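You operate a simulated robot arm through the tools that you are given. There is no shell and no other tool.

You run a simulated robot arm. Do the job below in one go: nothing can be reset, and whatever is moved stays where it is left.

TASK
Plug the yellow hose end into the AIR IN box, then open the main air and switch machine two on.
Fine: force knob at MID; the drain lever and the other knobs stay. Let nothing fall to the floor.
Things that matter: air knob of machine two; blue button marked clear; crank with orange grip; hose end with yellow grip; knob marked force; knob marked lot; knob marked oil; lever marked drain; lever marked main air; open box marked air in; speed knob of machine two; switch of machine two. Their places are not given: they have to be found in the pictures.

Only the result counts: the job must be done as asked and must still hold three seconds after the hand-in. Knocking over, shifting, dropping, spilling or breaking anything else fails it.

THE ROBOT
A 7-joint arm with a two-finger parallel gripper, fixed in place. Base frame: the origin is on the floor under the middle of its stand, x ahead of it, y to its left, z up. Lengths are in m, angles in degrees, forces in N, time in s.
It reaches about 1.479 m from its shoulder. Its first joint turns from -166.0 to 166.0 degrees. Payload 4.4 kg.
The TCP is the grasp point between the finger pads, 0.023 m short of the fingertips. In the tool frame z runs along the fingers and y along their closing line. Largest opening 0.094 m; finger width 0.038, thickness 0.01; the body of the gripper, 0.054 by 0.096 m, starts 0.039 m behind the TCP.
Orientation is told as [roll, pitch, yaw] about the base's x, y, z axes, in that order, counted from this pose: with the fingers straight down and closing along the base's y, the tool's x points along the base's -x, its y along +y and its z along -z.

THE INTERFACE
- The arm moves only by the tool jog_arm. Its argument "moves" is a list of rows, each a list of 6 numbers: the shift along the base's x, y, z in m, then the turn, a rotation vector about the base's x, y, z in degrees. In form: [[x, y, z, rx, ry, rz], ...]. A call has 1 to 20 rows; each row is the pose to reach, as a shift and turn from the pose commanded when the call began. "gripper" is the opening in per cent of the stroke, from 0 (shut) to 100 (fully open), set as the call begins (left out, the last holds). Each row takes 0.2 s and may step no farther than 0.05 m and 8.6 degrees from the row before; otherwise, or with a gripper value out of range, the whole call is refused. Where a pose cannot be reached the arm comes as near as it can. A force on the tool above 40 N (or 10 N above the force at the start of the call, whichever is more), or a blocked arm, ends the call early, and 0.2 s more pass. Each finger travels about 0.072 m/s and halts on what it meets, pressing with about 40 N; the grip force reading is that of the motor and also rises with nothing between the fingers. The clock runs only during rows and for 0.2 s after the last one: add rows that repeat a pose to give the fingers time. The reply holds the time, the measured pose of the TCP, the force on the tool along the base axes, the opening and the grip force, in the units named above and with some noise, with the torque about the TCP (base axes, N m) and any sound that the robot's microphone picked up, and new pictures: "pictures" is both (left out), scene, wrist or none.
- Cameras (640 x 400 px; columns grow to the right, rows downward): "scene" is fixed at [0.0479, 0.6517, 1.7031]; the picture's right is [-0.79, -0.61, 0.00], its down [-0.23, 0.30, -0.93] and it looks along [0.57, -0.73, -0.38] (base axes); focal length 335 px, centre (320, 200). "wrist" rides on the gripper at [0.086, 0.016, -0.075] in the tool frame; the picture's right is [-0.18, 0.98, 0.00], its down [-0.58, -0.11, -0.81] and it looks along [-0.79, -0.15, 0.59] (tool axes); focal length 243 px, centre (320, 200).
- measure_at(camera, pixels): for up to 12 pixels [column, row] of the newest picture of that camera ("zoom" is the newest enlarged one), the place [x, y, z] in the base frame of the surface seen there, good to about 0.003 m. It takes no simulated time.
- enlarge(camera, box): a new picture of the part [left, top, right, bottom] of that camera's present view, enlarged. It takes no simulated time.
- job_done(): hands the job in; it is judged then, once.

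Open the gripper and draw the arm clear of the work before you hand the job in, unless the task says otherwise.

The tools are called by a JSON object that holds its "fn" and its "kwargs". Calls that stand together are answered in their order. jog_arm: Moves the arm, as the interface text tells. Its arguments: {"type":"object","properties":{"moves":{"type":"array","items":{"type":"array","items":{"type":"number"}}},"gripper":{"type":"number"},"pictures":{"type":"string","enum":["both","scene","wrist","none"]}},"required":["moves"]} The other tools are called the same way: measure_at (camera, pixels) gives the place of the surface under pixels of a picture; enlarge (camera, box) takes an enlarged picture of a part of a camera's view; job_done () hands the job in.

At the start:

```text
t: 0.0
tool_pos: [0.6797, -0.4236, 1.4148]
ee_rot: [0.0, -0.1, 0.0]
contact_force: [0.7, -0.2, 0.0]
moment: [-0.01, 0.0, -0.01]
opening: 0.0942
grasp_force: 0.0
```

scene: 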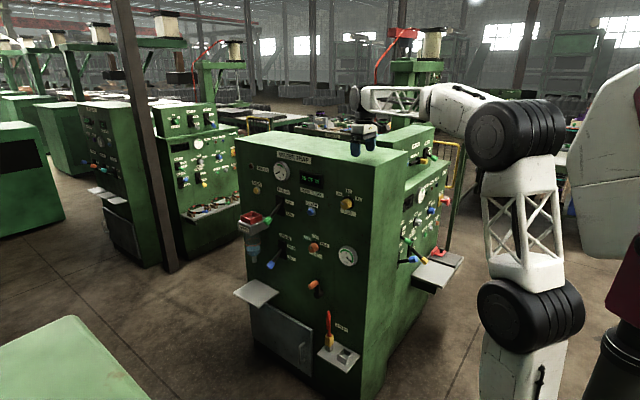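
wrist: 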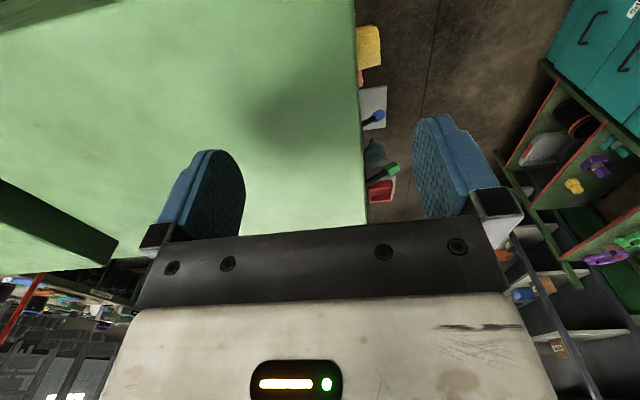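

The scene picture shows a green cabinet with its panel facing the camera (columns 235-370, rows 135-390). I enlarge parts of it to read the labels before moving.

{"fn": "enlarge", "kwargs": {"camera": "scene", "box": [230, 130, 380, 224]}}

{"fn": "enlarge", "kwargs": {"camera": "scene", "box": [230, 220, 380, 390]}}

{"fn": "enlarge", "kwargs": {"camera": "scene", "box": [380, 130, 480, 300]}}

```text
4.26 times, centred on (305, 177) of scene
```

zoom: 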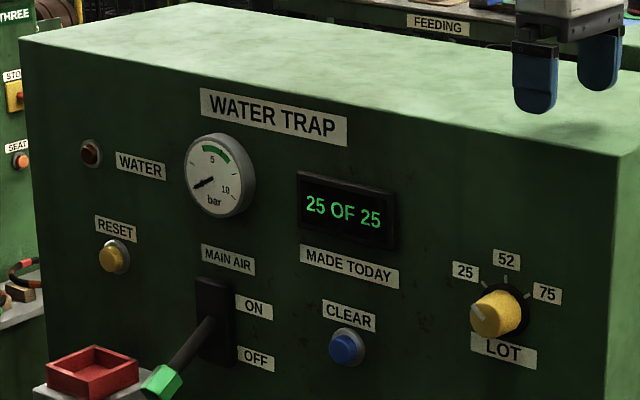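

```text
2.35 times, centred on (305, 305) of scene
```

zoom: 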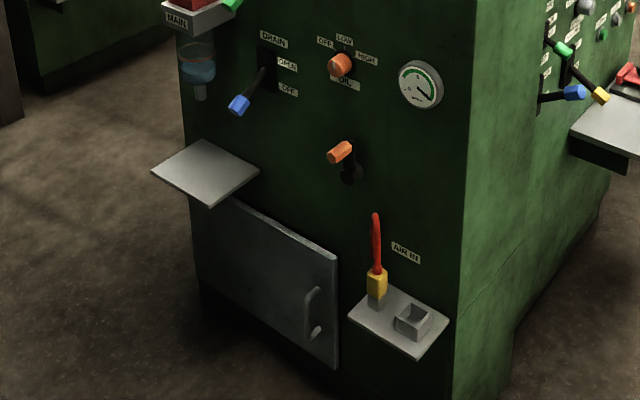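

```text
2.35 times, centred on (430, 215) of scene
```

zoom: 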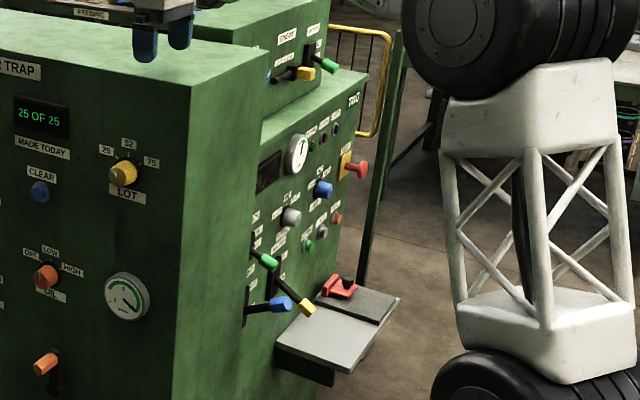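

The panel shows WATER TRAP, MAIN AIR lever, CLEAR, LOT, DRAIN, OIL, the crank, and the AIR IN box; the right-hand side holds another machine's panel. I enlarge more closely at several places to read details.

{"fn": "enlarge", "kwargs": {"camera": "scene", "box": [390, 160, 470, 210]}}

{"fn": "enlarge", "kwargs": {"camera": "scene", "box": [390, 210, 470, 300]}}

{"fn": "enlarge", "kwargs": {"camera": "scene", "box": [380, 120, 460, 170]}}

{"fn": "enlarge", "kwargs": {"camera": "scene", "box": [232, 200, 312, 275]}}

{"fn": "enlarge", "kwargs": {"camera": "scene", "box": [300, 300, 380, 375]}}

{"fn": "enlarge", "kwargs": {"camera": "scene", "box": [290, 230, 370, 300]}}

{"fn": "enlarge", "kwargs": {"camera": "scene", "box": [80, 90, 240, 230]}}

```text
8.00 times, centred on (430, 185) of scene
```

zoom: 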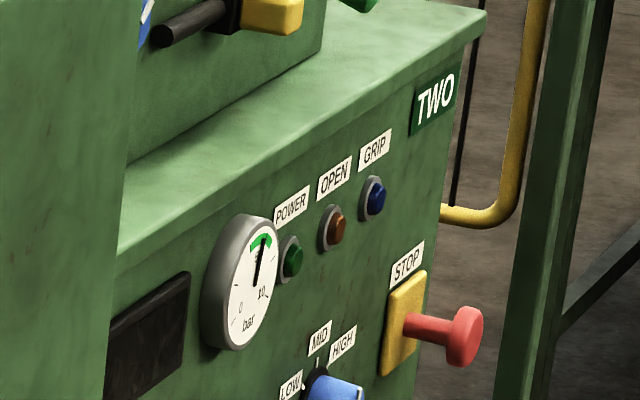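

```text
4.44 times, centred on (430, 255) of scene
```

zoom: 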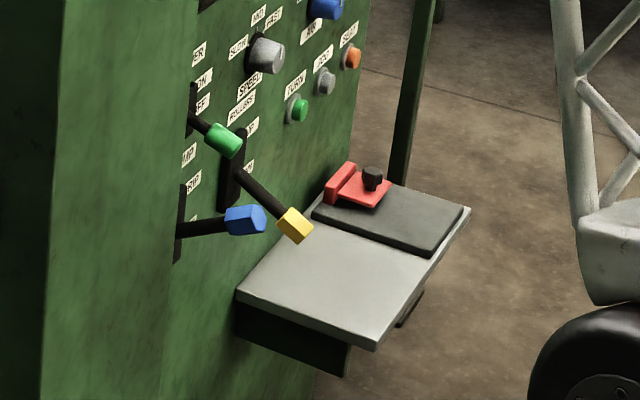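

```text
8.00 times, centred on (420, 145) of scene
```

zoom: 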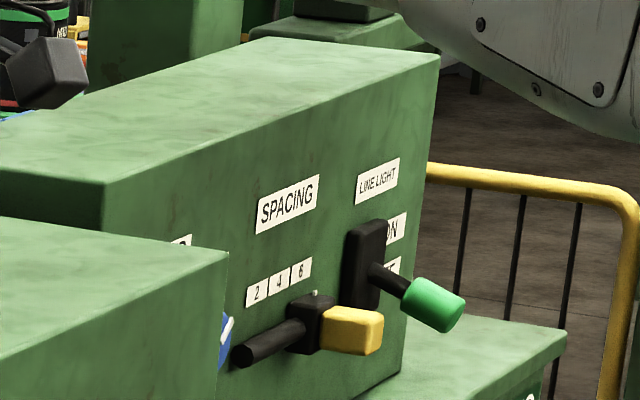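

```text
5.33 times, centred on (272, 238) of scene
```

zoom: 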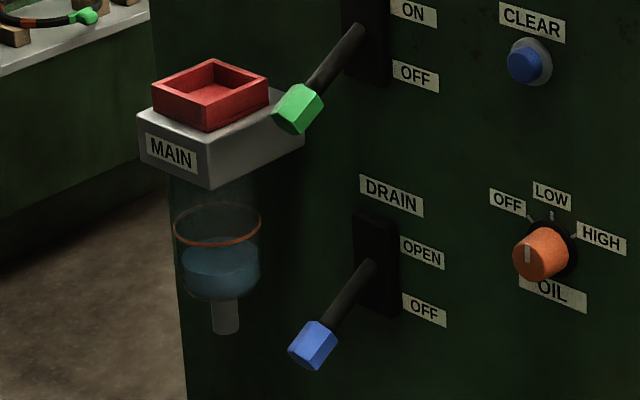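

```text
5.33 times, centred on (340, 338) of scene
```

zoom: 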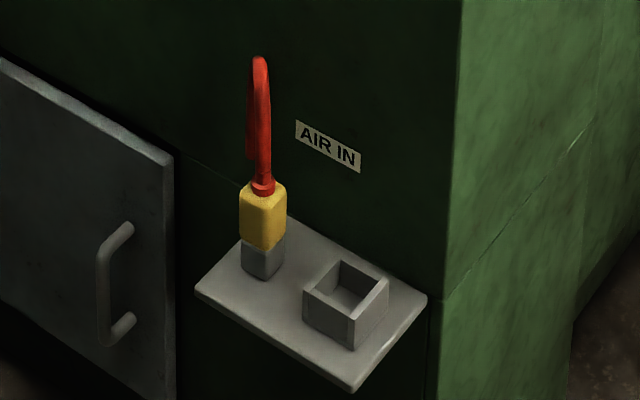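

```text
5.71 times, centred on (330, 265) of scene
```

zoom: 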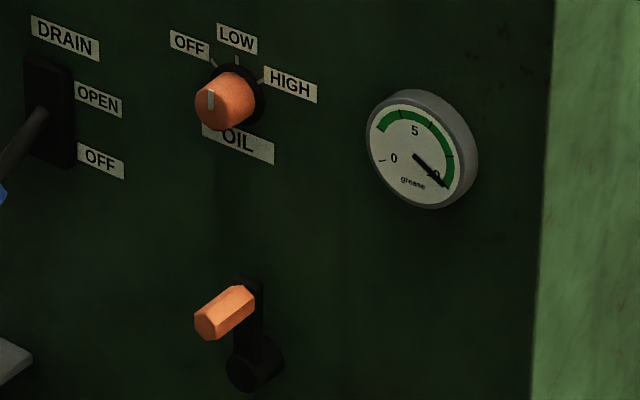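

```text
2.86 times, centred on (160, 160) of scene
```

zoom: 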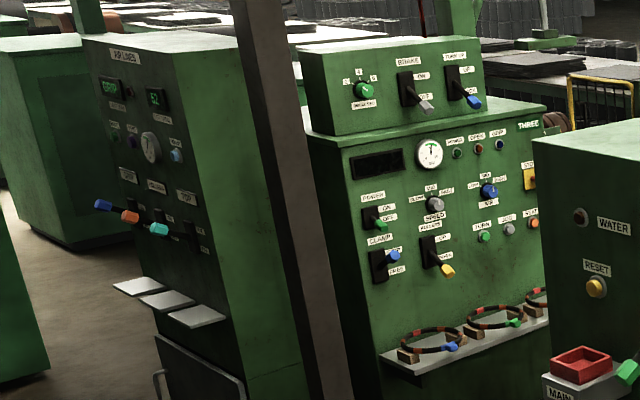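

The enlarged views show machine TWO's panel (POWER lamp, AIR and SPEED knobs, levers) on the face toward the robot, and the hose with its yellow grip standing beside the AIR IN box. I measure the main points in the scene picture.

{"fn": "measure_at", "kwargs": {"camera": "scene", "pixels": [[237, 140], [376, 163], [365, 390], [330, 340], [331, 350], [345, 352], [355, 346], [341, 364], [338, 329], [274, 221], [286, 211], [313, 212]]}}

{"fn": "measure_at", "kwargs": {"camera": "scene", "pixels": [[346, 204], [313, 247], [273, 265], [313, 285], [348, 256], [250, 222], [408, 245], [410, 259], [417, 261], [432, 210], [445, 202], [408, 161]]}}

{"fn": "enlarge", "kwargs": {"camera": "scene", "box": [400, 195, 450, 235]}}

{"fn": "enlarge", "kwargs": {"camera": "scene", "box": [395, 225, 445, 270]}}

```text
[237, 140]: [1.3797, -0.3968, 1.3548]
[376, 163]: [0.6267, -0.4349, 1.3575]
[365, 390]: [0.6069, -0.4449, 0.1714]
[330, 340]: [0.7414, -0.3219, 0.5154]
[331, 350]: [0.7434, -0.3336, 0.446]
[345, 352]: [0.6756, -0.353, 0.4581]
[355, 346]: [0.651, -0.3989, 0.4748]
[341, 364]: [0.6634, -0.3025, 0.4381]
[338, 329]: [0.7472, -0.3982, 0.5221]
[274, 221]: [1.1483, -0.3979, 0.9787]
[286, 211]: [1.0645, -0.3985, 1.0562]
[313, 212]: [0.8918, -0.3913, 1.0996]
```

```text
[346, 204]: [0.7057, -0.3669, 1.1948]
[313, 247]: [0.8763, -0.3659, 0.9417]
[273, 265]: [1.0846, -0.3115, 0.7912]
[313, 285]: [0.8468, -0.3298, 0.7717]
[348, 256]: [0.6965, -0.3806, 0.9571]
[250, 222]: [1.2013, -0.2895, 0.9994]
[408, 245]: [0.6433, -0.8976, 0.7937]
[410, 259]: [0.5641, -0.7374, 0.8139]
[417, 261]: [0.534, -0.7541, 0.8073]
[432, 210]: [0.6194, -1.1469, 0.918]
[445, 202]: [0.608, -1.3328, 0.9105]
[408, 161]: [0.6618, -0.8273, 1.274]
```

```text
10.00 times, centred on (425, 215) of scene
```

zoom: 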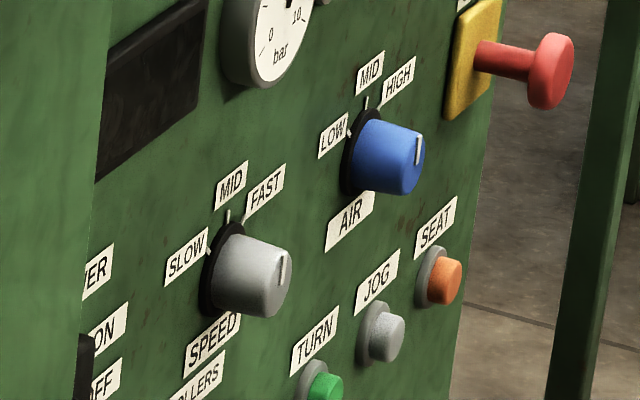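

```text
8.89 times, centred on (420, 248) of scene
```

zoom: 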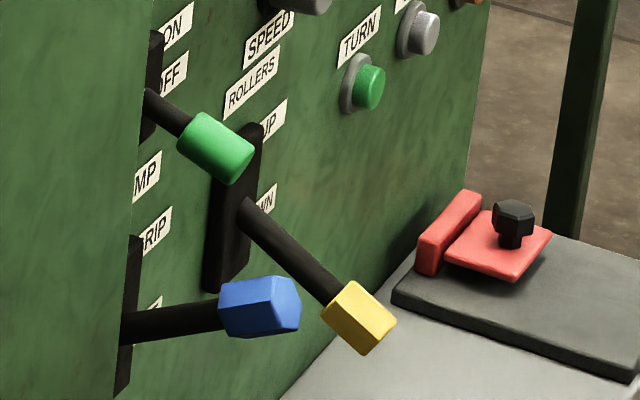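

Machine two's panel faces the robot (x about 0.65, y from -0.75 to -1.35), and part of it is hidden behind the water trap in the scene view. I raise the gripper from above the cabinet and draw back toward machine two to look at it with the wrist camera.

{"fn": "jog_arm", "kwargs": {"moves": [[0, 0, 0.045, 0, 0, 0], [-0.045, -0.015, 0.055, 0, 0, 0], [-0.09, -0.03, 0.055, 0, 0, 0], [-0.135, -0.045, 0.055, 0, 0, 0], [-0.18, -0.06, 0.055, 0, 0, 0], [-0.225, -0.075, 0.055, 0, 0, 0], [-0.25, -0.115, 0.055, 0, 0, 0], [-0.275, -0.155, 0.055, 0, 0, 0], [-0.3, -0.195, 0.055, 0, 0, 0], [-0.325, -0.235, 0.055, 0, 0, 0], [-0.35, -0.275, 0.055, 0, 0, 0], [-0.375, -0.315, 0.055, 0, 0, 0], [-0.4, -0.355, 0.055, 0, 0, 0], [-0.42, -0.395, 0.055, 0, 0, 0], [-0.43, -0.43, 0.055, 0, 0, 0]], "gripper": 0}}

```text
t: 3.2
tool_pos: [0.2484, -0.8561, 1.4714]
ee_rot: [-0.1, 0.0, 0.0]
contact_force: [-0.1, 0.5, 0.7]
moment: [-0.06, 0.0, 0.0]
opening: 0.0
grasp_force: 40.3
```

scene: 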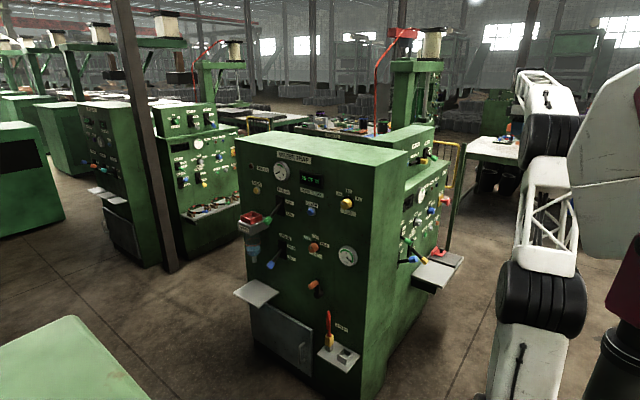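
wrist: 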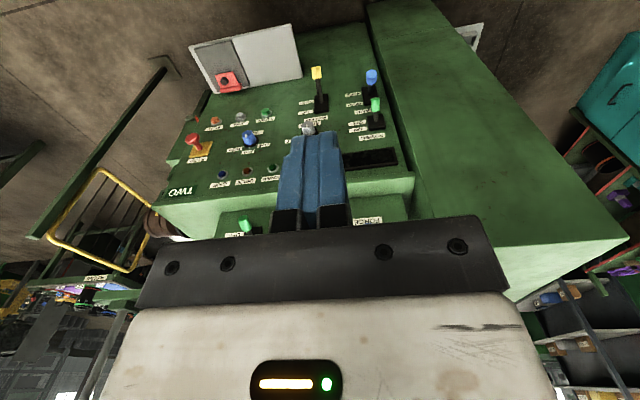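

The wrist picture shows machine TWO upside down, with its levers at (370,75), (375,105) and (317,72), and the upper box hidden behind the gripper body near (360,215). I enlarge it, and also the scene view of the upper box, now less blocked.

{"fn": "enlarge", "kwargs": {"camera": "wrist", "box": [160, 60, 420, 222]}}

{"fn": "enlarge", "kwargs": {"camera": "scene", "box": [365, 110, 485, 185]}}

{"fn": "enlarge", "kwargs": {"camera": "wrist", "box": [290, 50, 410, 125]}}

```text
2.46 times, centred on (290, 141) of wrist
```

zoom: 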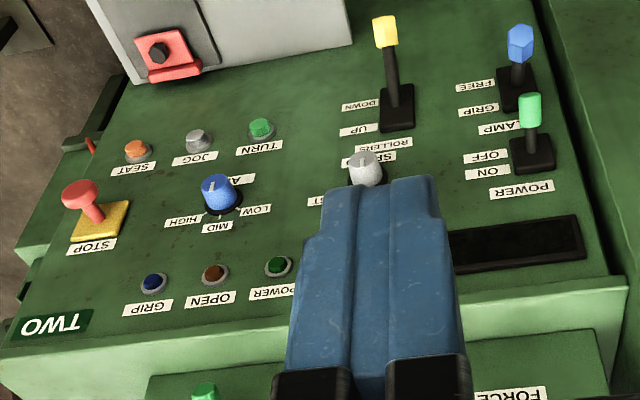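

```text
5.33 times, centred on (425, 148) of scene
```

zoom: 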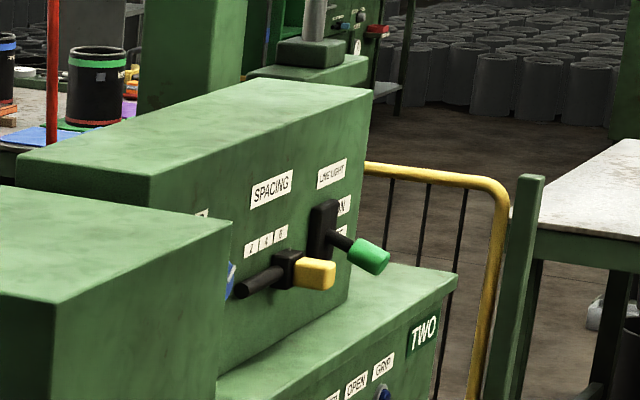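

```text
5.33 times, centred on (350, 88) of wrist
```

zoom: 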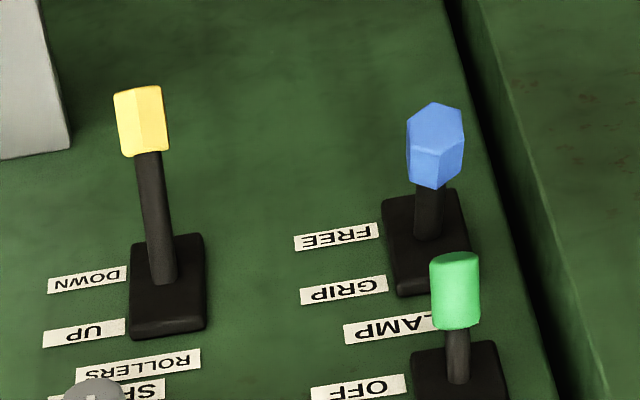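

The label FORCE on the upper box shows at the bottom right of the first enlargement, partly hidden. I tilt the tool so the camera looks more level at the upper box.

{"fn": "jog_arm", "kwargs": {"moves": [[-0.01, 0, 0, 0, -8, 0], [-0.02, 0, 0, 0, -16, 0], [-0.03, 0, 0, 0, -24, 0], [-0.04, 0, 0, 0, -32, 0], [-0.05, 0, 0, 0, -40, 0], [-0.05, 0, 0, 0, -40, 0]]}}

```text
t: 4.6
tool_pos: [0.1984, -0.8542, 1.4685]
ee_rot: [-0.1, -40.1, 0.0]
contact_force: [-0.8, 0.1, 0.3]
moment: [0.0, 0.0, -0.03]
opening: 0.0
grasp_force: 39.8
```

scene: 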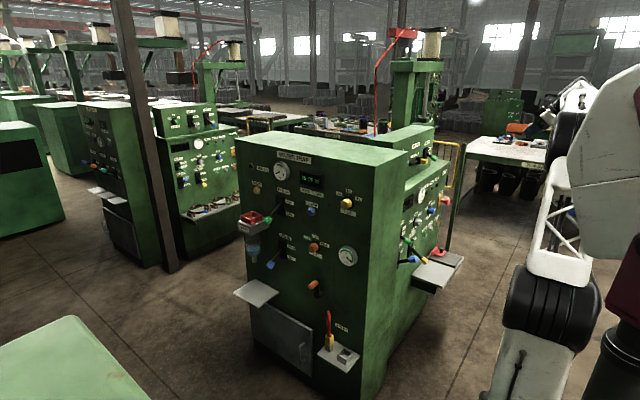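
wrist: 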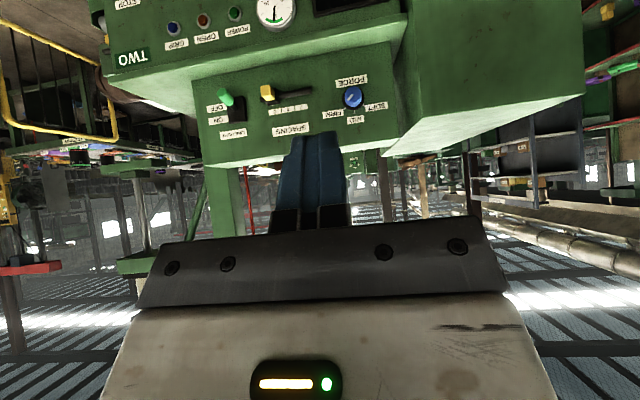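

The FORCE knob (blue) is now in view at (352,96) in the wrist picture. I enlarge it and measure it along with the gauge and panel.

{"fn": "enlarge", "kwargs": {"camera": "wrist", "box": [300, 60, 412, 130]}}

{"fn": "enlarge", "kwargs": {"camera": "wrist", "box": [90, 0, 410, 160]}}

{"fn": "measure_at", "kwargs": {"camera": "wrist", "pixels": [[352, 96], [349, 98], [350, 110], [372, 105], [340, 112], [352, 82], [300, 130], [400, 120], [270, 92], [238, 108], [395, 20], [500, 60]]}}

```text
5.71 times, centred on (356, 95) of wrist
```

zoom: 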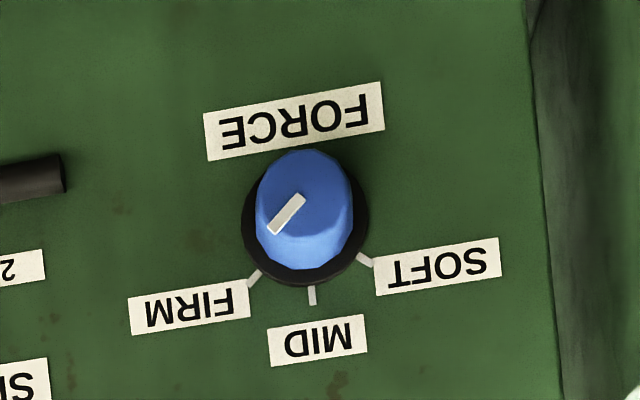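

```text
2.00 times, centred on (250, 80) of wrist
```

zoom: 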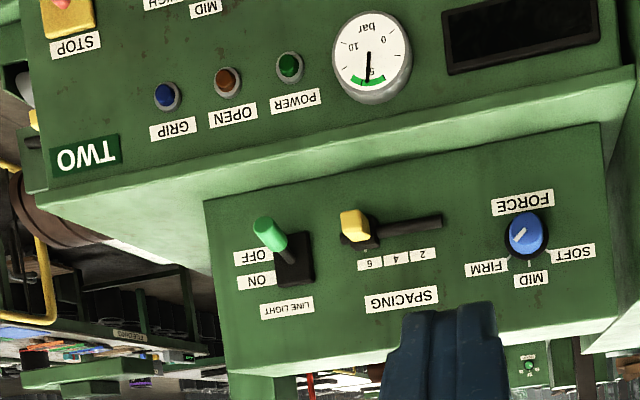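

```text
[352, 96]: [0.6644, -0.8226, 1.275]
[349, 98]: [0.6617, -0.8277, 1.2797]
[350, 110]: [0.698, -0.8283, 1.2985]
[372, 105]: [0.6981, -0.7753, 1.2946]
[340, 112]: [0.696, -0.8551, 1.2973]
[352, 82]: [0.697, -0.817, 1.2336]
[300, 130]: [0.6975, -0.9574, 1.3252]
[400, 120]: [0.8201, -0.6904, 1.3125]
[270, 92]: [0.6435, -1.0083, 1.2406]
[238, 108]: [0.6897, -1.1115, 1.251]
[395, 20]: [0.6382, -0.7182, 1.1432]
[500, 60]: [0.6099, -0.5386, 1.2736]
```

The FORCE knob's pointer stands at FIRM (real-life upper right), so it must go back about 55° counter-clockwise to MID. I take an enlarged picture of the knob and measure its face, ticks and labels precisely.

{"fn": "enlarge", "kwargs": {"camera": "wrist", "box": [320, 70, 384, 110]}}

{"fn": "measure_at", "kwargs": {"camera": "wrist", "pixels": [[353, 94], [353, 88], [345, 95], [360, 95], [351, 105], [351, 112], [362, 106], [343, 109], [405, 100], [390, 60], [410, 30], [330, 50]]}}

```text
10.00 times, centred on (352, 90) of wrist
```

zoom: 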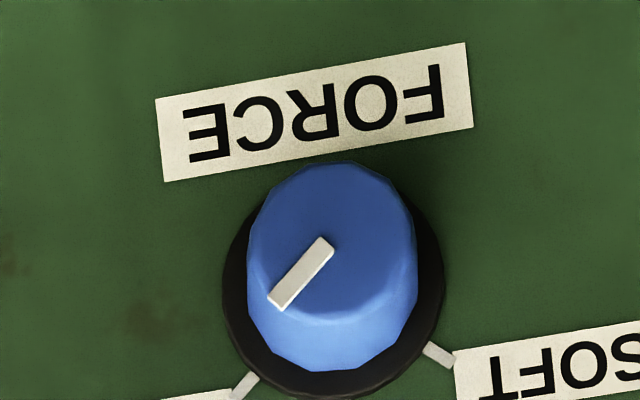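

```text
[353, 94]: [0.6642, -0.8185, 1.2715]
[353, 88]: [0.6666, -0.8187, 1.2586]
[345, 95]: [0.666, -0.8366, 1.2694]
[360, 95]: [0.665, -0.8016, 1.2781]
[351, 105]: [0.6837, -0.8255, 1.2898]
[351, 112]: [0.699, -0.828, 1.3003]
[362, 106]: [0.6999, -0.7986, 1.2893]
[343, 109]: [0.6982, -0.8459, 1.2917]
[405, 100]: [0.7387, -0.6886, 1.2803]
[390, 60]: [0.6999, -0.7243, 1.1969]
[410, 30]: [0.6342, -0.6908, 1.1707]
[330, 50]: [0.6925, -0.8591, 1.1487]
```

The knob face centre is about (0.664, -0.819, 1.271), about 0.042 m wide, with the panel at x 0.697 and MID about 48° away. I open the gripper and come to a point in front of the knob, tilted 60° and pre-rolled +25°, so that the later turn ends near level.

{"fn": "jog_arm", "kwargs": {"moves": [[0.036, 0.005, -0.024, 6.18, -4.92, -1.09], [0.072, 0.01, -0.048, 12.37, -9.84, -2.18], [0.108, 0.015, -0.072, 18.55, -14.76, -3.27], [0.144, 0.02, -0.096, 24.74, -19.68, -4.36], [0.18, 0.025, -0.12, 24.74, -19.68, -4.36], [0.216, 0.03, -0.144, 24.74, -19.68, -4.36], [0.252, 0.034, -0.17, 24.74, -19.68, -4.36], [0.272, 0.034, -0.197, 24.74, -19.68, -4.36], [0.272, 0.034, -0.197, 24.74, -19.68, -4.36]], "gripper": 100}}

```text
t: 6.6
tool_pos: [0.4705, -0.8211, 1.2726]
ee_rot: [43.0, -51.7, -36.2]
contact_force: [-0.3, 0.5, 0.3]
moment: [-0.03, -0.02, 0.02]
opening: 0.094
grasp_force: 0.1
```

scene: 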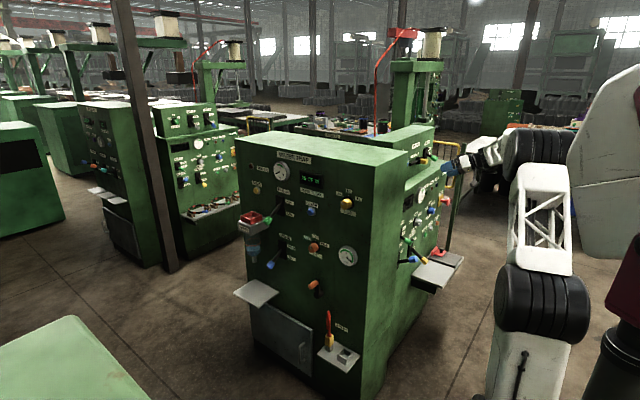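
wrist: 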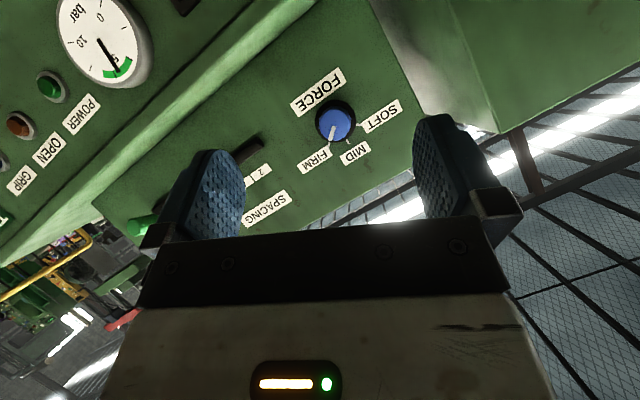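

The knob is at (336,122) in the wrist picture, between the open fingers. I measure it again from this closer view before advancing.

{"fn": "measure_at", "kwargs": {"camera": "wrist", "pixels": [[334, 119], [336, 122], [319, 118], [349, 116], [330, 104], [342, 137], [320, 138], [344, 146], [358, 128], [395, 60], [250, 145]]}}

{"fn": "enlarge", "kwargs": {"camera": "wrist", "box": [280, 60, 408, 180]}}

```text
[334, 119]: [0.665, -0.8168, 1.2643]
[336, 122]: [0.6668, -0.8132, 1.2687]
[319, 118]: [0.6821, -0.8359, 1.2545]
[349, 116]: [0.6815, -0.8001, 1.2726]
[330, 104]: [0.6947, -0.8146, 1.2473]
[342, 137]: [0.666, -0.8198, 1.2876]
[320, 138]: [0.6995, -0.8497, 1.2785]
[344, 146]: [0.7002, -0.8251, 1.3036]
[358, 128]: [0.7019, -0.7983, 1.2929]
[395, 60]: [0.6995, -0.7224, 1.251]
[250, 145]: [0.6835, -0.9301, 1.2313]
```

```text
3.33 times, centred on (344, 120) of wrist
```

zoom: 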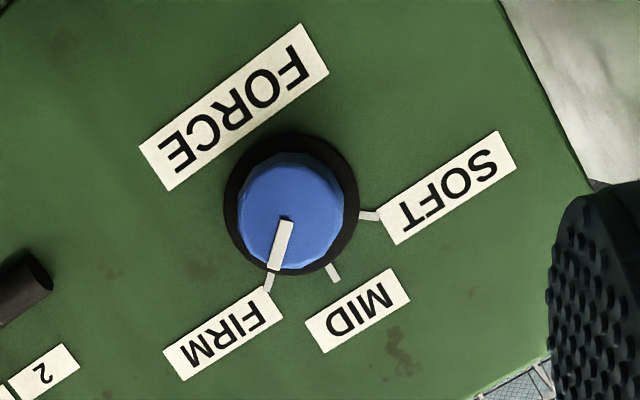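

The knob centre reads about (0.665, -0.817, 1.270), within a few millimetres of the tool line. I advance along +x so the pads straddle the knob, stopping about 10 mm short of the panel.

{"fn": "jog_arm", "kwargs": {"moves": [[0.04, 0.003, -0.002, 0, 0, 0], [0.08, 0.003, -0.002, 0, 0, 0], [0.12, 0.003, -0.002, 0, 0, 0], [0.16, 0.003, -0.002, 0, 0, 0], [0.18, 0.003, -0.002, 0, 0, 0], [0.19, 0.003, -0.002, 0, 0, 0], [0.192, 0.003, -0.002, 0, 0, 0]], "gripper": 100}}

```text
t: 8.2
tool_pos: [0.6636, -0.8176, 1.2707]
ee_rot: [43.0, -51.7, -36.2]
contact_force: [-0.1, 0.5, 0.9]
moment: [-0.03, 0.02, 0.0]
opening: 0.0938
grasp_force: 0.0
```

scene: 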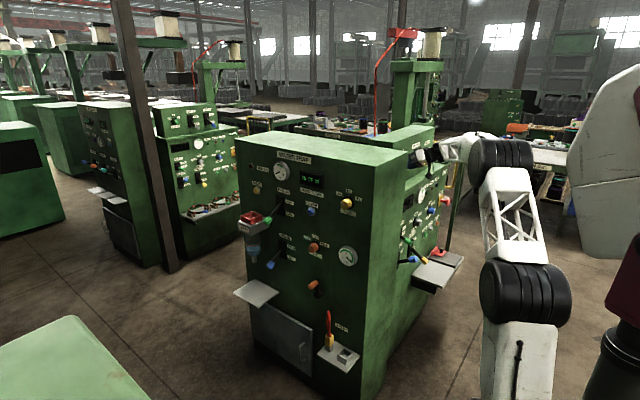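
wrist: 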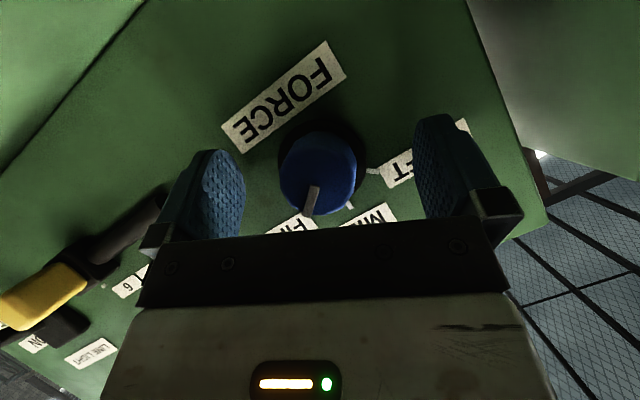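

The knob sits between the open pads at about (318,170). I close the gripper on it and wait.

{"fn": "jog_arm", "kwargs": {"moves": [[0, 0, 0, 0, 0, 0], [0, 0, 0, 0, 0, 0], [0, 0, 0, 0, 0, 0], [0, 0, 0, 0, 0, 0]], "gripper": 0, "pictures": "wrist"}}

```text
t: 9.3
tool_pos: [0.6623, -0.8185, 1.2702]
ee_rot: [43.0, -51.7, -36.4]
contact_force: [3.4, -15.2, 1.9]
moment: [-0.05, 0.04, -0.42]
opening: 0.0405
grasp_force: 45.0
stopped in row 4: the force on the tool passed its limit at 41 N (the readings are from after the stop); the commanded pose is now the measured one
```

wrist: 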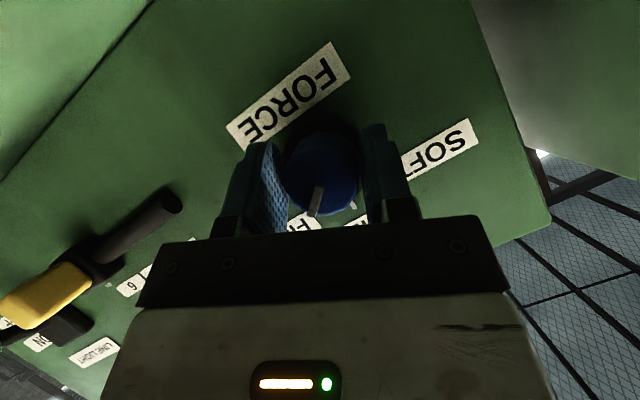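

The pads hold the knob at 0.0405 m opening, with a -15 N sideways load, so the knob centre lies slightly toward -y. I relax that by shifting 2 mm and see the reading.

{"fn": "jog_arm", "kwargs": {"moves": [[0, -0.0018, -0.0008, 0, 0, 0], [0, -0.0018, -0.0008, 0, 0, 0]], "gripper": 0, "pictures": "none"}}

```text
t: 9.9
tool_pos: [0.6618, -0.8197, 1.269]
ee_rot: [43.0, -51.7, -36.3]
contact_force: [-15.6, 20.8, 0.8]
moment: [-0.05, -0.2, 0.66]
opening: 0.0406
grasp_force: 44.8
```

The side load flipped to +21 N, so the shift was about twice what was needed. I go back 1 mm and read again.

{"fn": "jog_arm", "kwargs": {"moves": [[-0.0003, 0.001, 0.0004, 0, 0, 0], [-0.0005, 0.001, 0.0004, 0, 0, 0]], "gripper": 0, "pictures": "none"}}

```text
t: 10.5
tool_pos: [0.6622, -0.8193, 1.2682]
ee_rot: [43.1, -51.7, -36.2]
contact_force: [3.4, 4.4, 1.2]
moment: [-0.08, 0.55, 0.3]
opening: 0.0407
grasp_force: 45.4
```

The side load is now small (about 5 N), so the grip is centred. I turn the knob about the x axis by -24° first, then check it.

{"fn": "jog_arm", "kwargs": {"moves": [[0, 0, 0, -6, 0, 0], [0, 0, 0, -12, 0, 0], [0, 0, 0, -18, 0, 0], [0, 0, 0, -24, 0, 0], [0, 0, 0, -24, 0, 0]], "gripper": 0}}

```text
t: 11.7
tool_pos: [0.663, -0.8182, 1.2676]
ee_rot: [2.0, -60.0, -1.9]
contact_force: [16.9, -24.4, 2.4]
moment: [0.02, -0.22, -0.54]
opening: 0.0406
grasp_force: 45.0
```

scene: 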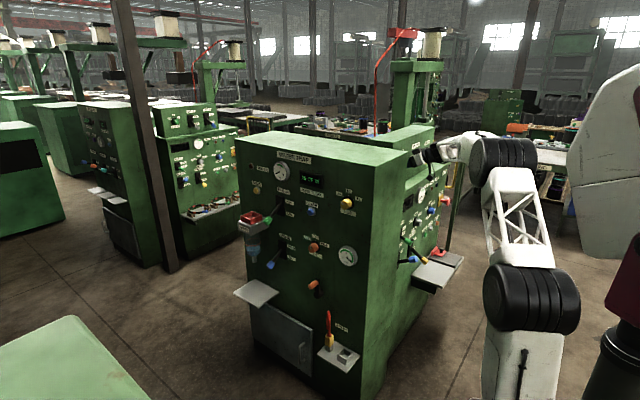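
wrist: 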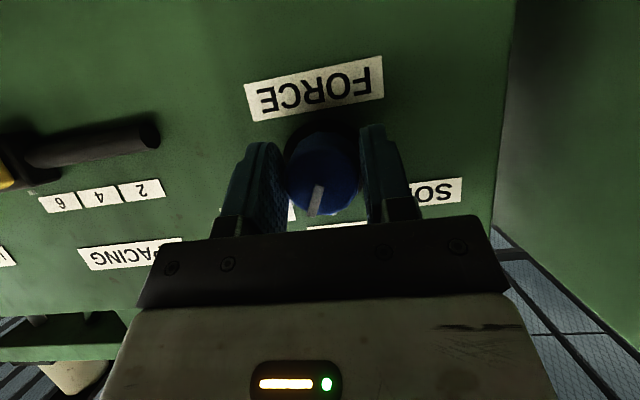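

The pointer keeps the same place in the wrist view at (316,200), so the knob follows the gripper. The y load is -24 N, so I ease 1 mm toward -y while turning the remaining 24°.

{"fn": "jog_arm", "kwargs": {"moves": [[0, -0.001, 0, 0, 0, 0], [0, -0.001, 0, -6, 0, 0], [0, -0.001, 0, -12, 0, 0], [0, -0.001, 0, -18, 0, 0], [0, -0.001, 0, -24, 0, 0], [0, -0.001, 0, -24, 0, 0]], "gripper": 0, "pictures": "wrist"}}

```text
t: 13.1
tool_pos: [0.662, -0.8211, 1.268]
ee_rot: [-40.4, -52.9, 34.1]
contact_force: [2.8, -5.6, 1.5]
moment: [0.01, -0.56, 0.16]
opening: 0.0405
grasp_force: 45.0
```

wrist: 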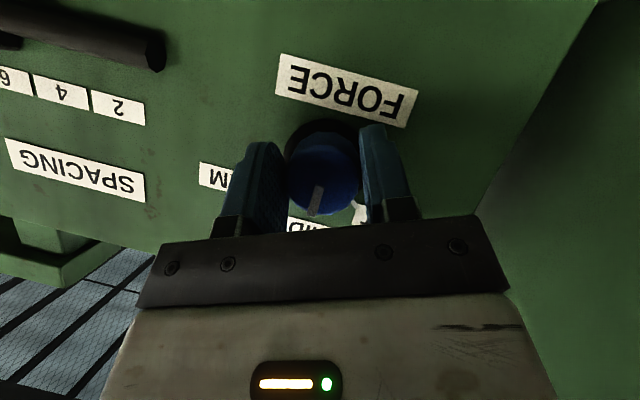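

The pointer now points down toward the MID label area. I enlarge to check its alignment with the tick.

{"fn": "enlarge", "kwargs": {"camera": "wrist", "box": [270, 110, 390, 240]}}

```text
3.08 times, centred on (330, 175) of wrist
```

zoom: 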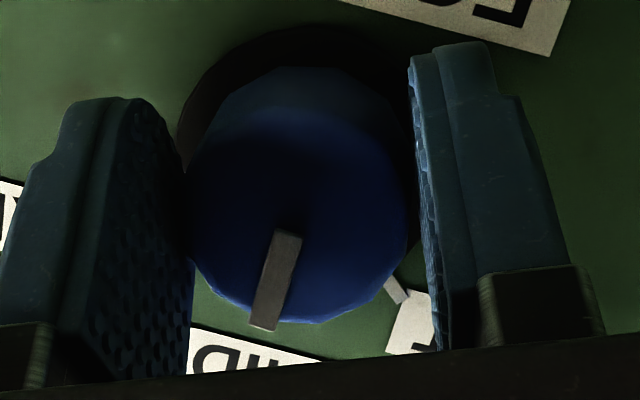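

The pointer looks aligned with the panel's vertical, near the MID tick. I open the gripper, then back off along -x to view it clearly.

{"fn": "jog_arm", "kwargs": {"moves": [[0, 0, 0, 0, 0, 0], [0, 0, 0, 0, 0, 0], [0, 0, 0, 0, 0, 0], [0, 0, 0, 0, 0, 0], [-0.03, 0, 0, 0, 0, 0], [-0.07, 0, 0, 0, 0, 0], [-0.11, 0, 0, 0, 0, 0], [-0.15, 0, 0, 0, 0, 0], [-0.19, 0, 0, 0, 0, 0], [-0.19, 0, 0, 0, 0, 0]], "gripper": 100, "pictures": "wrist"}}

{"fn": "enlarge", "kwargs": {"camera": "wrist", "box": [270, 60, 398, 180]}}

```text
t: 15.3
tool_pos: [0.4716, -0.8214, 1.2692]
ee_rot: [-40.3, -52.9, 33.8]
contact_force: [-0.3, -0.4, 0.0]
moment: [0.0, 0.05, 0.04]
opening: 0.0939
grasp_force: 0.1
```

wrist: 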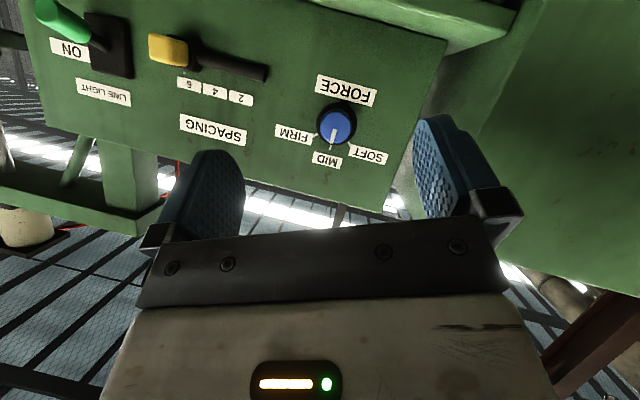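

```text
3.33 times, centred on (334, 120) of wrist
```

zoom: 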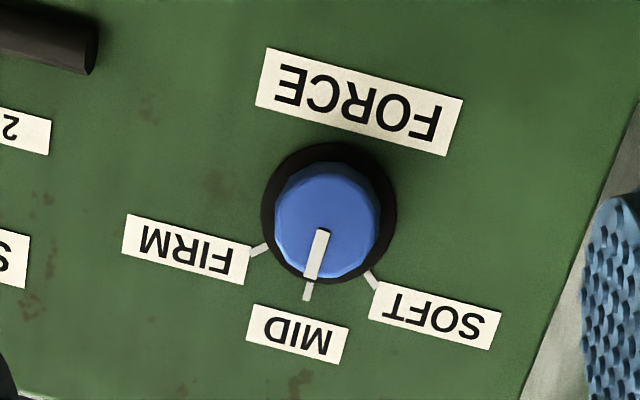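

The FORCE pointer now lines up with the MID tick at (308,292) of the enlargement. I leave machine two, bring the tool back to fingers-down and swing over toward the front of the water trap.

{"fn": "jog_arm", "kwargs": {"moves": [[-0.04, 0.015, 0.02, 0, 0, 0], [-0.075, 0.03, 0.04, 2.6, 7.4, -1.5], [-0.11, 0.05, 0.06, 5.2, 14.8, -3.0], [-0.14, 0.07, 0.08, 7.8, 22.2, -4.5], [-0.14, 0.115, 0.09, 10.45, 29.6, -6.05], [-0.14, 0.16, 0.1, 13.0, 37.0, -7.5], [-0.14, 0.205, 0.11, 15.7, 44.4, -9.1], [-0.135, 0.25, 0.12, 18.3, 51.8, -10.6], [-0.13, 0.295, 0.125, 20.9, 59.2, -12.1], [-0.125, 0.335, 0.13, 20.9, 59.2, -12.1], [-0.12, 0.375, 0.13, 20.9, 59.2, -12.1]], "gripper": 100, "pictures": "scene"}}

```text
t: 17.9
tool_pos: [0.3685, -0.4749, 1.3513]
ee_rot: [3.7, 2.9, -0.4]
contact_force: [-0.5, -0.5, -0.4]
moment: [0.02, 0.0, 0.02]
opening: 0.0941
grasp_force: 0.1
stopped in row 11: the arm was blocked; the commanded pose is now the measured one
```

scene: 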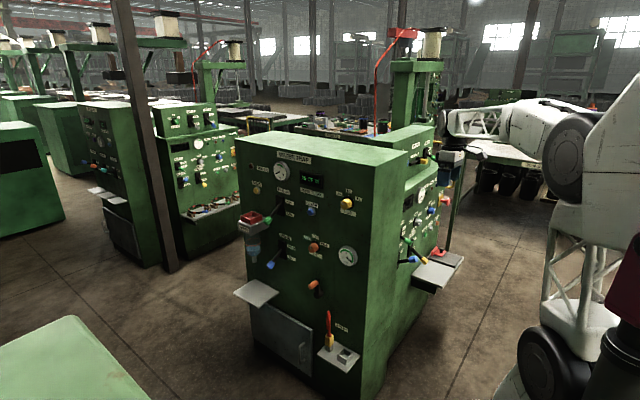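

The arm was blocked at a close-in posture (x 0.37, y -0.47), most likely a joint limit near the base. I go up and outward to the earlier reachable pose near (0.45, -0.5, 1.47), levelling the tool.

{"fn": "jog_arm", "kwargs": {"moves": [[0.02, -0.02, 0.02, 0, 0, 0], [0.035, -0.03, 0.05, -1.2, -1, 0.1], [0.05, -0.03, 0.08, -2.4, -2, 0.3], [0.065, -0.03, 0.11, -3.7, -2.9, 0.4], [0.08, -0.03, 0.13, -3.7, -2.9, 0.4]], "pictures": "scene"}}

```text
t: 19.1
tool_pos: [0.4464, -0.5042, 1.4834]
ee_rot: [-0.3, -0.3, -0.2]
contact_force: [-0.1, -0.2, 0.0]
moment: [-0.02, 0.01, -0.01]
opening: 0.0942
grasp_force: 0.1
```

scene: 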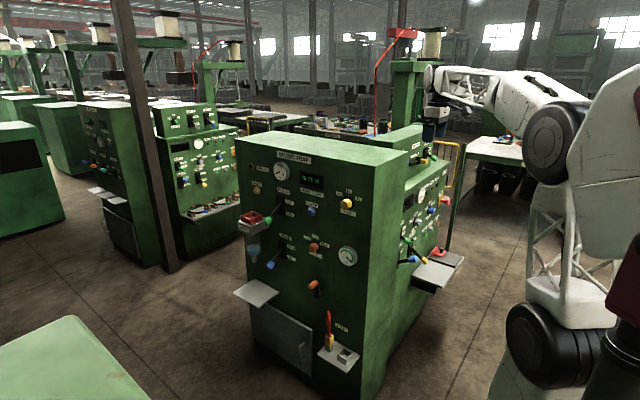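

The arm is free again at (0.446, -0.504, 1.483). I carry it high over the trap to the panel's front side while yawing -90° so the camera looks at the panel.

{"fn": "jog_arm", "kwargs": {"moves": [[0.045, 0.02, 0.01, 0, 0, 0], [0.09, 0.04, 0.02, 0, 0, 0], [0.135, 0.06, 0.03, 0, 0, 0], [0.175, 0.085, 0.03, 0, 0, 0], [0.205, 0.12, 0.03, 0, 0, -8], [0.225, 0.16, 0.03, 0, 0, -16], [0.24, 0.2, 0.03, 0, 0, -24], [0.255, 0.24, 0.02, 0, 0, -32], [0.265, 0.28, 0.01, 0, 0, -40], [0.275, 0.32, 0.0, 0, 0, -48], [0.285, 0.36, -0.01, 0, 0, -56], [0.295, 0.4, -0.02, 0, 0, -64], [0.3, 0.44, -0.03, 0, 0, -72], [0.304, 0.48, -0.04, 0, 0, -80], [0.304, 0.51, -0.06, 0, 0, -88], [0.304, 0.54, -0.09, 0, 0, -90]]}}

```text
refused: row 1 steps farther than a row can; nothing moved
```

The first step was slightly over 0.05 m, so nothing moved. I resend the same path with shorter first steps.

{"fn": "jog_arm", "kwargs": {"moves": [[0.043, 0.02, 0.008, 0, 0, 0], [0.086, 0.04, 0.016, 0, 0, 0], [0.129, 0.06, 0.024, 0, 0, 0], [0.17, 0.085, 0.03, 0, 0, 0], [0.2, 0.12, 0.03, 0, 0, -8], [0.22, 0.16, 0.03, 0, 0, -16], [0.24, 0.2, 0.03, 0, 0, -24], [0.255, 0.24, 0.02, 0, 0, -32], [0.265, 0.28, 0.01, 0, 0, -40], [0.275, 0.32, 0.0, 0, 0, -48], [0.285, 0.36, -0.01, 0, 0, -56], [0.295, 0.4, -0.02, 0, 0, -64], [0.3, 0.44, -0.03, 0, 0, -72], [0.304, 0.48, -0.04, 0, 0, -80], [0.304, 0.51, -0.06, 0, 0, -88], [0.304, 0.54, -0.09, 0, 0, -90]]}}

```text
t: 22.5
tool_pos: [0.7513, 0.035, 1.3941]
ee_rot: [-0.2, -0.3, -90.3]
contact_force: [-0.6, 1.2, 0.2]
moment: [-0.02, -0.01, -0.03]
opening: 0.094
grasp_force: 0.1
```

scene: 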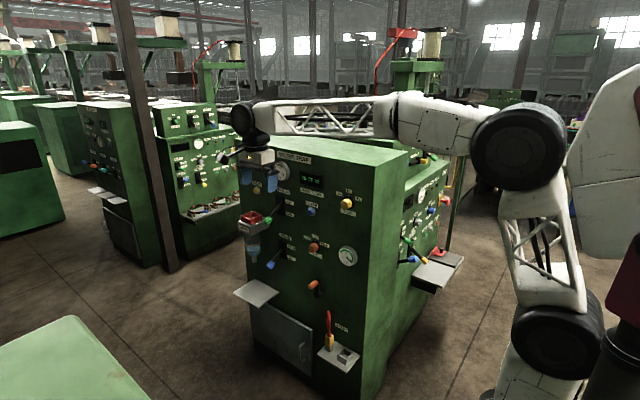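
wrist: 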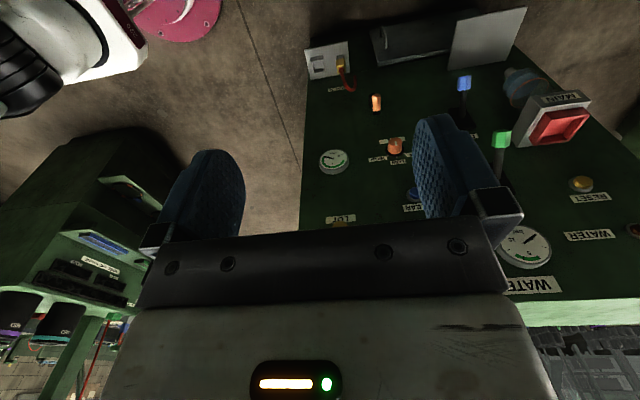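

The wrist view now shows the trap panel upside down, with the hose end at (343,75), crank at (376,103), drain lever at (463,85) and main-air handle at (500,140). I enlarge the hose area and the lever area.

{"fn": "enlarge", "kwargs": {"camera": "wrist", "box": [295, 35, 375, 110]}}

{"fn": "enlarge", "kwargs": {"camera": "wrist", "box": [430, 60, 610, 200]}}

{"fn": "measure_at", "kwargs": {"camera": "wrist", "pixels": [[341, 64], [343, 74], [350, 87], [348, 92], [327, 63], [316, 66], [500, 140], [503, 165], [463, 84], [463, 105], [376, 103], [395, 147]]}}

```text
5.33 times, centred on (335, 72) of wrist
```

zoom: 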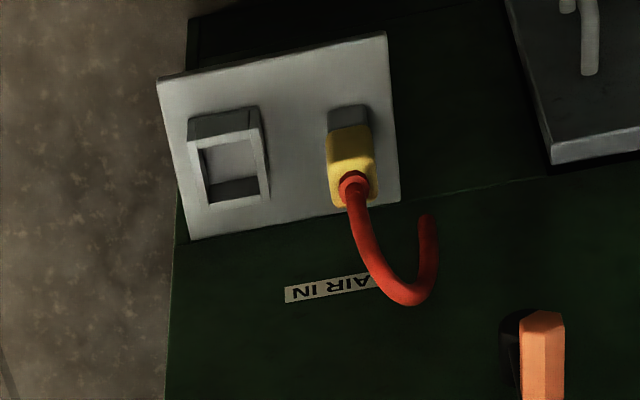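

```text
2.86 times, centred on (520, 130) of wrist
```

zoom: 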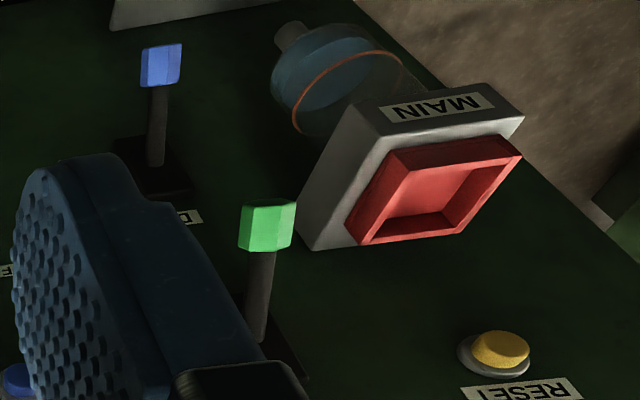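

```text
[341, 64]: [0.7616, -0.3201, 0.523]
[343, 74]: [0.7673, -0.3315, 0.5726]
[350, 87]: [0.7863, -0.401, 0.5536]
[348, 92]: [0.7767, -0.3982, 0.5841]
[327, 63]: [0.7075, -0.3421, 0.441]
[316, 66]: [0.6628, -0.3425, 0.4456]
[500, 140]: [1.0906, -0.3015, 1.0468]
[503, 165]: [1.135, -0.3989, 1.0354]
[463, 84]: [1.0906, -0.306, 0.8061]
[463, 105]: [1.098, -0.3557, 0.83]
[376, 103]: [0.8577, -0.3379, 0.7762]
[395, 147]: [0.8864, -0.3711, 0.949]
```

The hose rises from the yellow grip near (0.765, -0.33), bends and returns to the panel; the AIR IN box is centred near (0.66, -0.34, 0.45). I descend in front of the panel, staying at y about -0.05, to look more closely.

{"fn": "jog_arm", "kwargs": {"moves": [[0, -0.005, -0.049, 0, 0, 0], [0, -0.01, -0.098, 0, 0, 0], [0, -0.015, -0.147, 0, 0, 0], [0, -0.02, -0.196, 0, 0, 0], [0, -0.025, -0.245, 0, 0, 0], [0, -0.03, -0.294, 0, 0, 0], [0, -0.035, -0.343, 0, 0, 0], [0, -0.04, -0.392, 0, 0, 0], [0, -0.045, -0.441, 0, 0, 0], [0, -0.05, -0.49, 0, 0, 0], [0, -0.055, -0.539, 0, 0, 0], [0, -0.06, -0.588, -5, 0, 0], [0, -0.065, -0.625, -10, 0, 0], [0, -0.065, -0.625, -15, 0, 0]]}}

```text
t: 25.5
tool_pos: [0.7514, -0.0289, 0.7687]
ee_rot: [-0.1, -15.2, -90.2]
contact_force: [0.2, 1.0, 0.3]
moment: [0.01, -0.01, 0.03]
opening: 0.0943
grasp_force: 0.2
```

scene: 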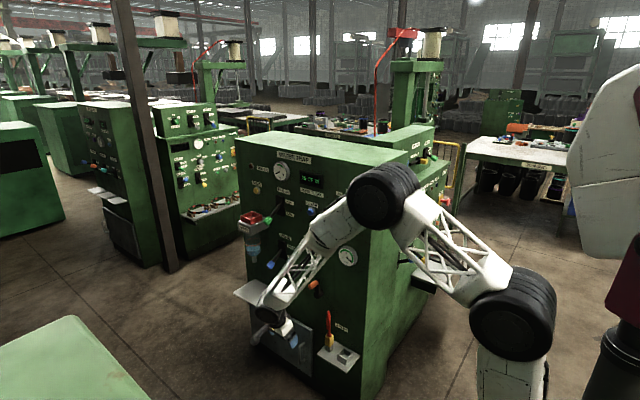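
wrist: 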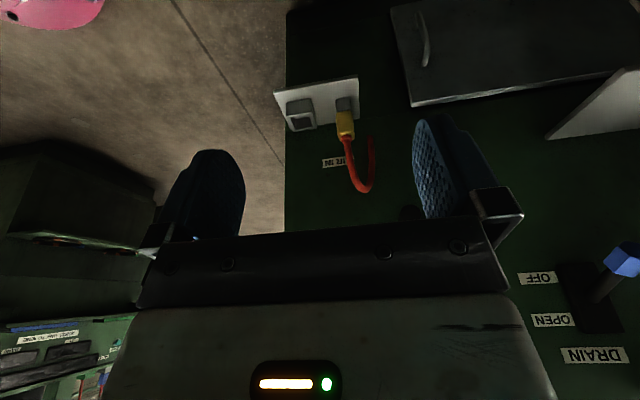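

From here the plate, box and hose end are in view around (300-360, 80-190). I enlarge this part and measure the grip, box rim and plate.

{"fn": "enlarge", "kwargs": {"camera": "wrist", "box": [268, 70, 396, 200]}}

{"fn": "measure_at", "kwargs": {"camera": "wrist", "pixels": [[344, 104], [343, 118], [347, 122], [352, 118], [337, 120], [346, 135], [347, 140], [353, 165], [362, 190], [372, 165], [372, 140], [345, 112]]}}

{"fn": "measure_at", "kwargs": {"camera": "wrist", "pixels": [[278, 92], [357, 76], [290, 128], [358, 104], [287, 103], [312, 97], [315, 122], [291, 129], [301, 115], [302, 124], [300, 106], [320, 110]]}}

```text
3.08 times, centred on (332, 135) of wrist
```

zoom: 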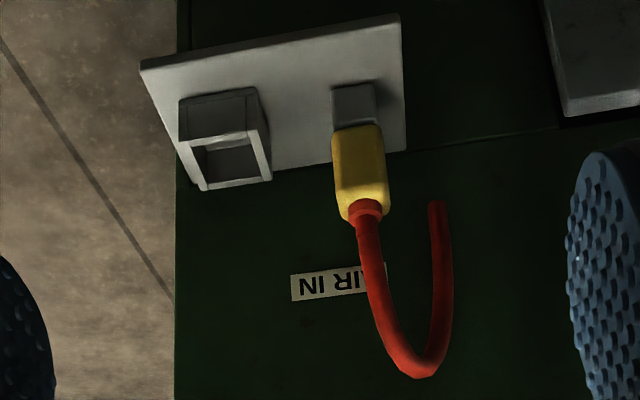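

```text
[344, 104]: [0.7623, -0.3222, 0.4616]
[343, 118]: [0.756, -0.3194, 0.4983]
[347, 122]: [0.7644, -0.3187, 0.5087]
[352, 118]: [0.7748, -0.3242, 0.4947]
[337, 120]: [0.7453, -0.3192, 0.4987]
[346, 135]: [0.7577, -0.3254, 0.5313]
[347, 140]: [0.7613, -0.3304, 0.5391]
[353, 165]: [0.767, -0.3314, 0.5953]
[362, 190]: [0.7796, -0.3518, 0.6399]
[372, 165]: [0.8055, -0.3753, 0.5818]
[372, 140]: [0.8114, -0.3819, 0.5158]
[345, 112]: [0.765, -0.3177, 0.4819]
```

```text
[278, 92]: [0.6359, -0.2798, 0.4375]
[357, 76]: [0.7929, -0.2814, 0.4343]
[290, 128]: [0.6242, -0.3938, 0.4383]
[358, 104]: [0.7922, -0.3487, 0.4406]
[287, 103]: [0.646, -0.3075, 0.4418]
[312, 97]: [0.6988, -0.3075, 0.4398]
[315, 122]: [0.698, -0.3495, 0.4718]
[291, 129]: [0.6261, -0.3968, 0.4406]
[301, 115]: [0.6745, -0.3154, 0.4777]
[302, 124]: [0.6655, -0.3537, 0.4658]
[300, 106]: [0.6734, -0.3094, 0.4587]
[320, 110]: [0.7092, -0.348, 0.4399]
```

The yellow grip spans x 0.743–0.777 with its front at y -0.319 and z 0.49–0.533, and the box is at x 0.646–0.699 with its rim at z 0.478. I set the opening to about 66 mm and move to a stand-off behind the grip, with the fingers tilted 60°.

{"fn": "jog_arm", "kwargs": {"moves": [[0.0014, -0.03, -0.03, -7.5, 0, 0], [0.0028, -0.06, -0.06, -15, 0, 0], [0.0042, -0.09, -0.09, -22.5, 0, 0], [0.0056, -0.12, -0.12, -30, 0, 0], [0.007, -0.15, -0.15, -37.5, 0, 0], [0.0086, -0.179, -0.178, -45, 0, 0], [0.0086, -0.179, -0.178, -45, 0, 0]], "gripper": 70}}

```text
t: 27.1
tool_pos: [0.76, -0.2075, 0.5901]
ee_rot: [0.1, -60.4, -90.5]
contact_force: [-0.6, -0.1, -0.3]
moment: [-0.01, 0.05, 0.0]
opening: 0.0655
grasp_force: 0.0
```

scene: 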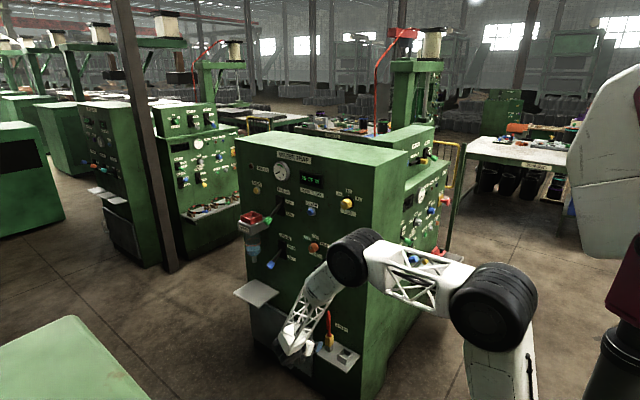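
wrist: 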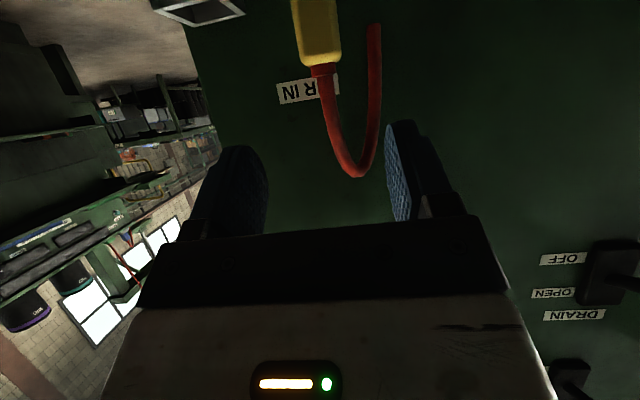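

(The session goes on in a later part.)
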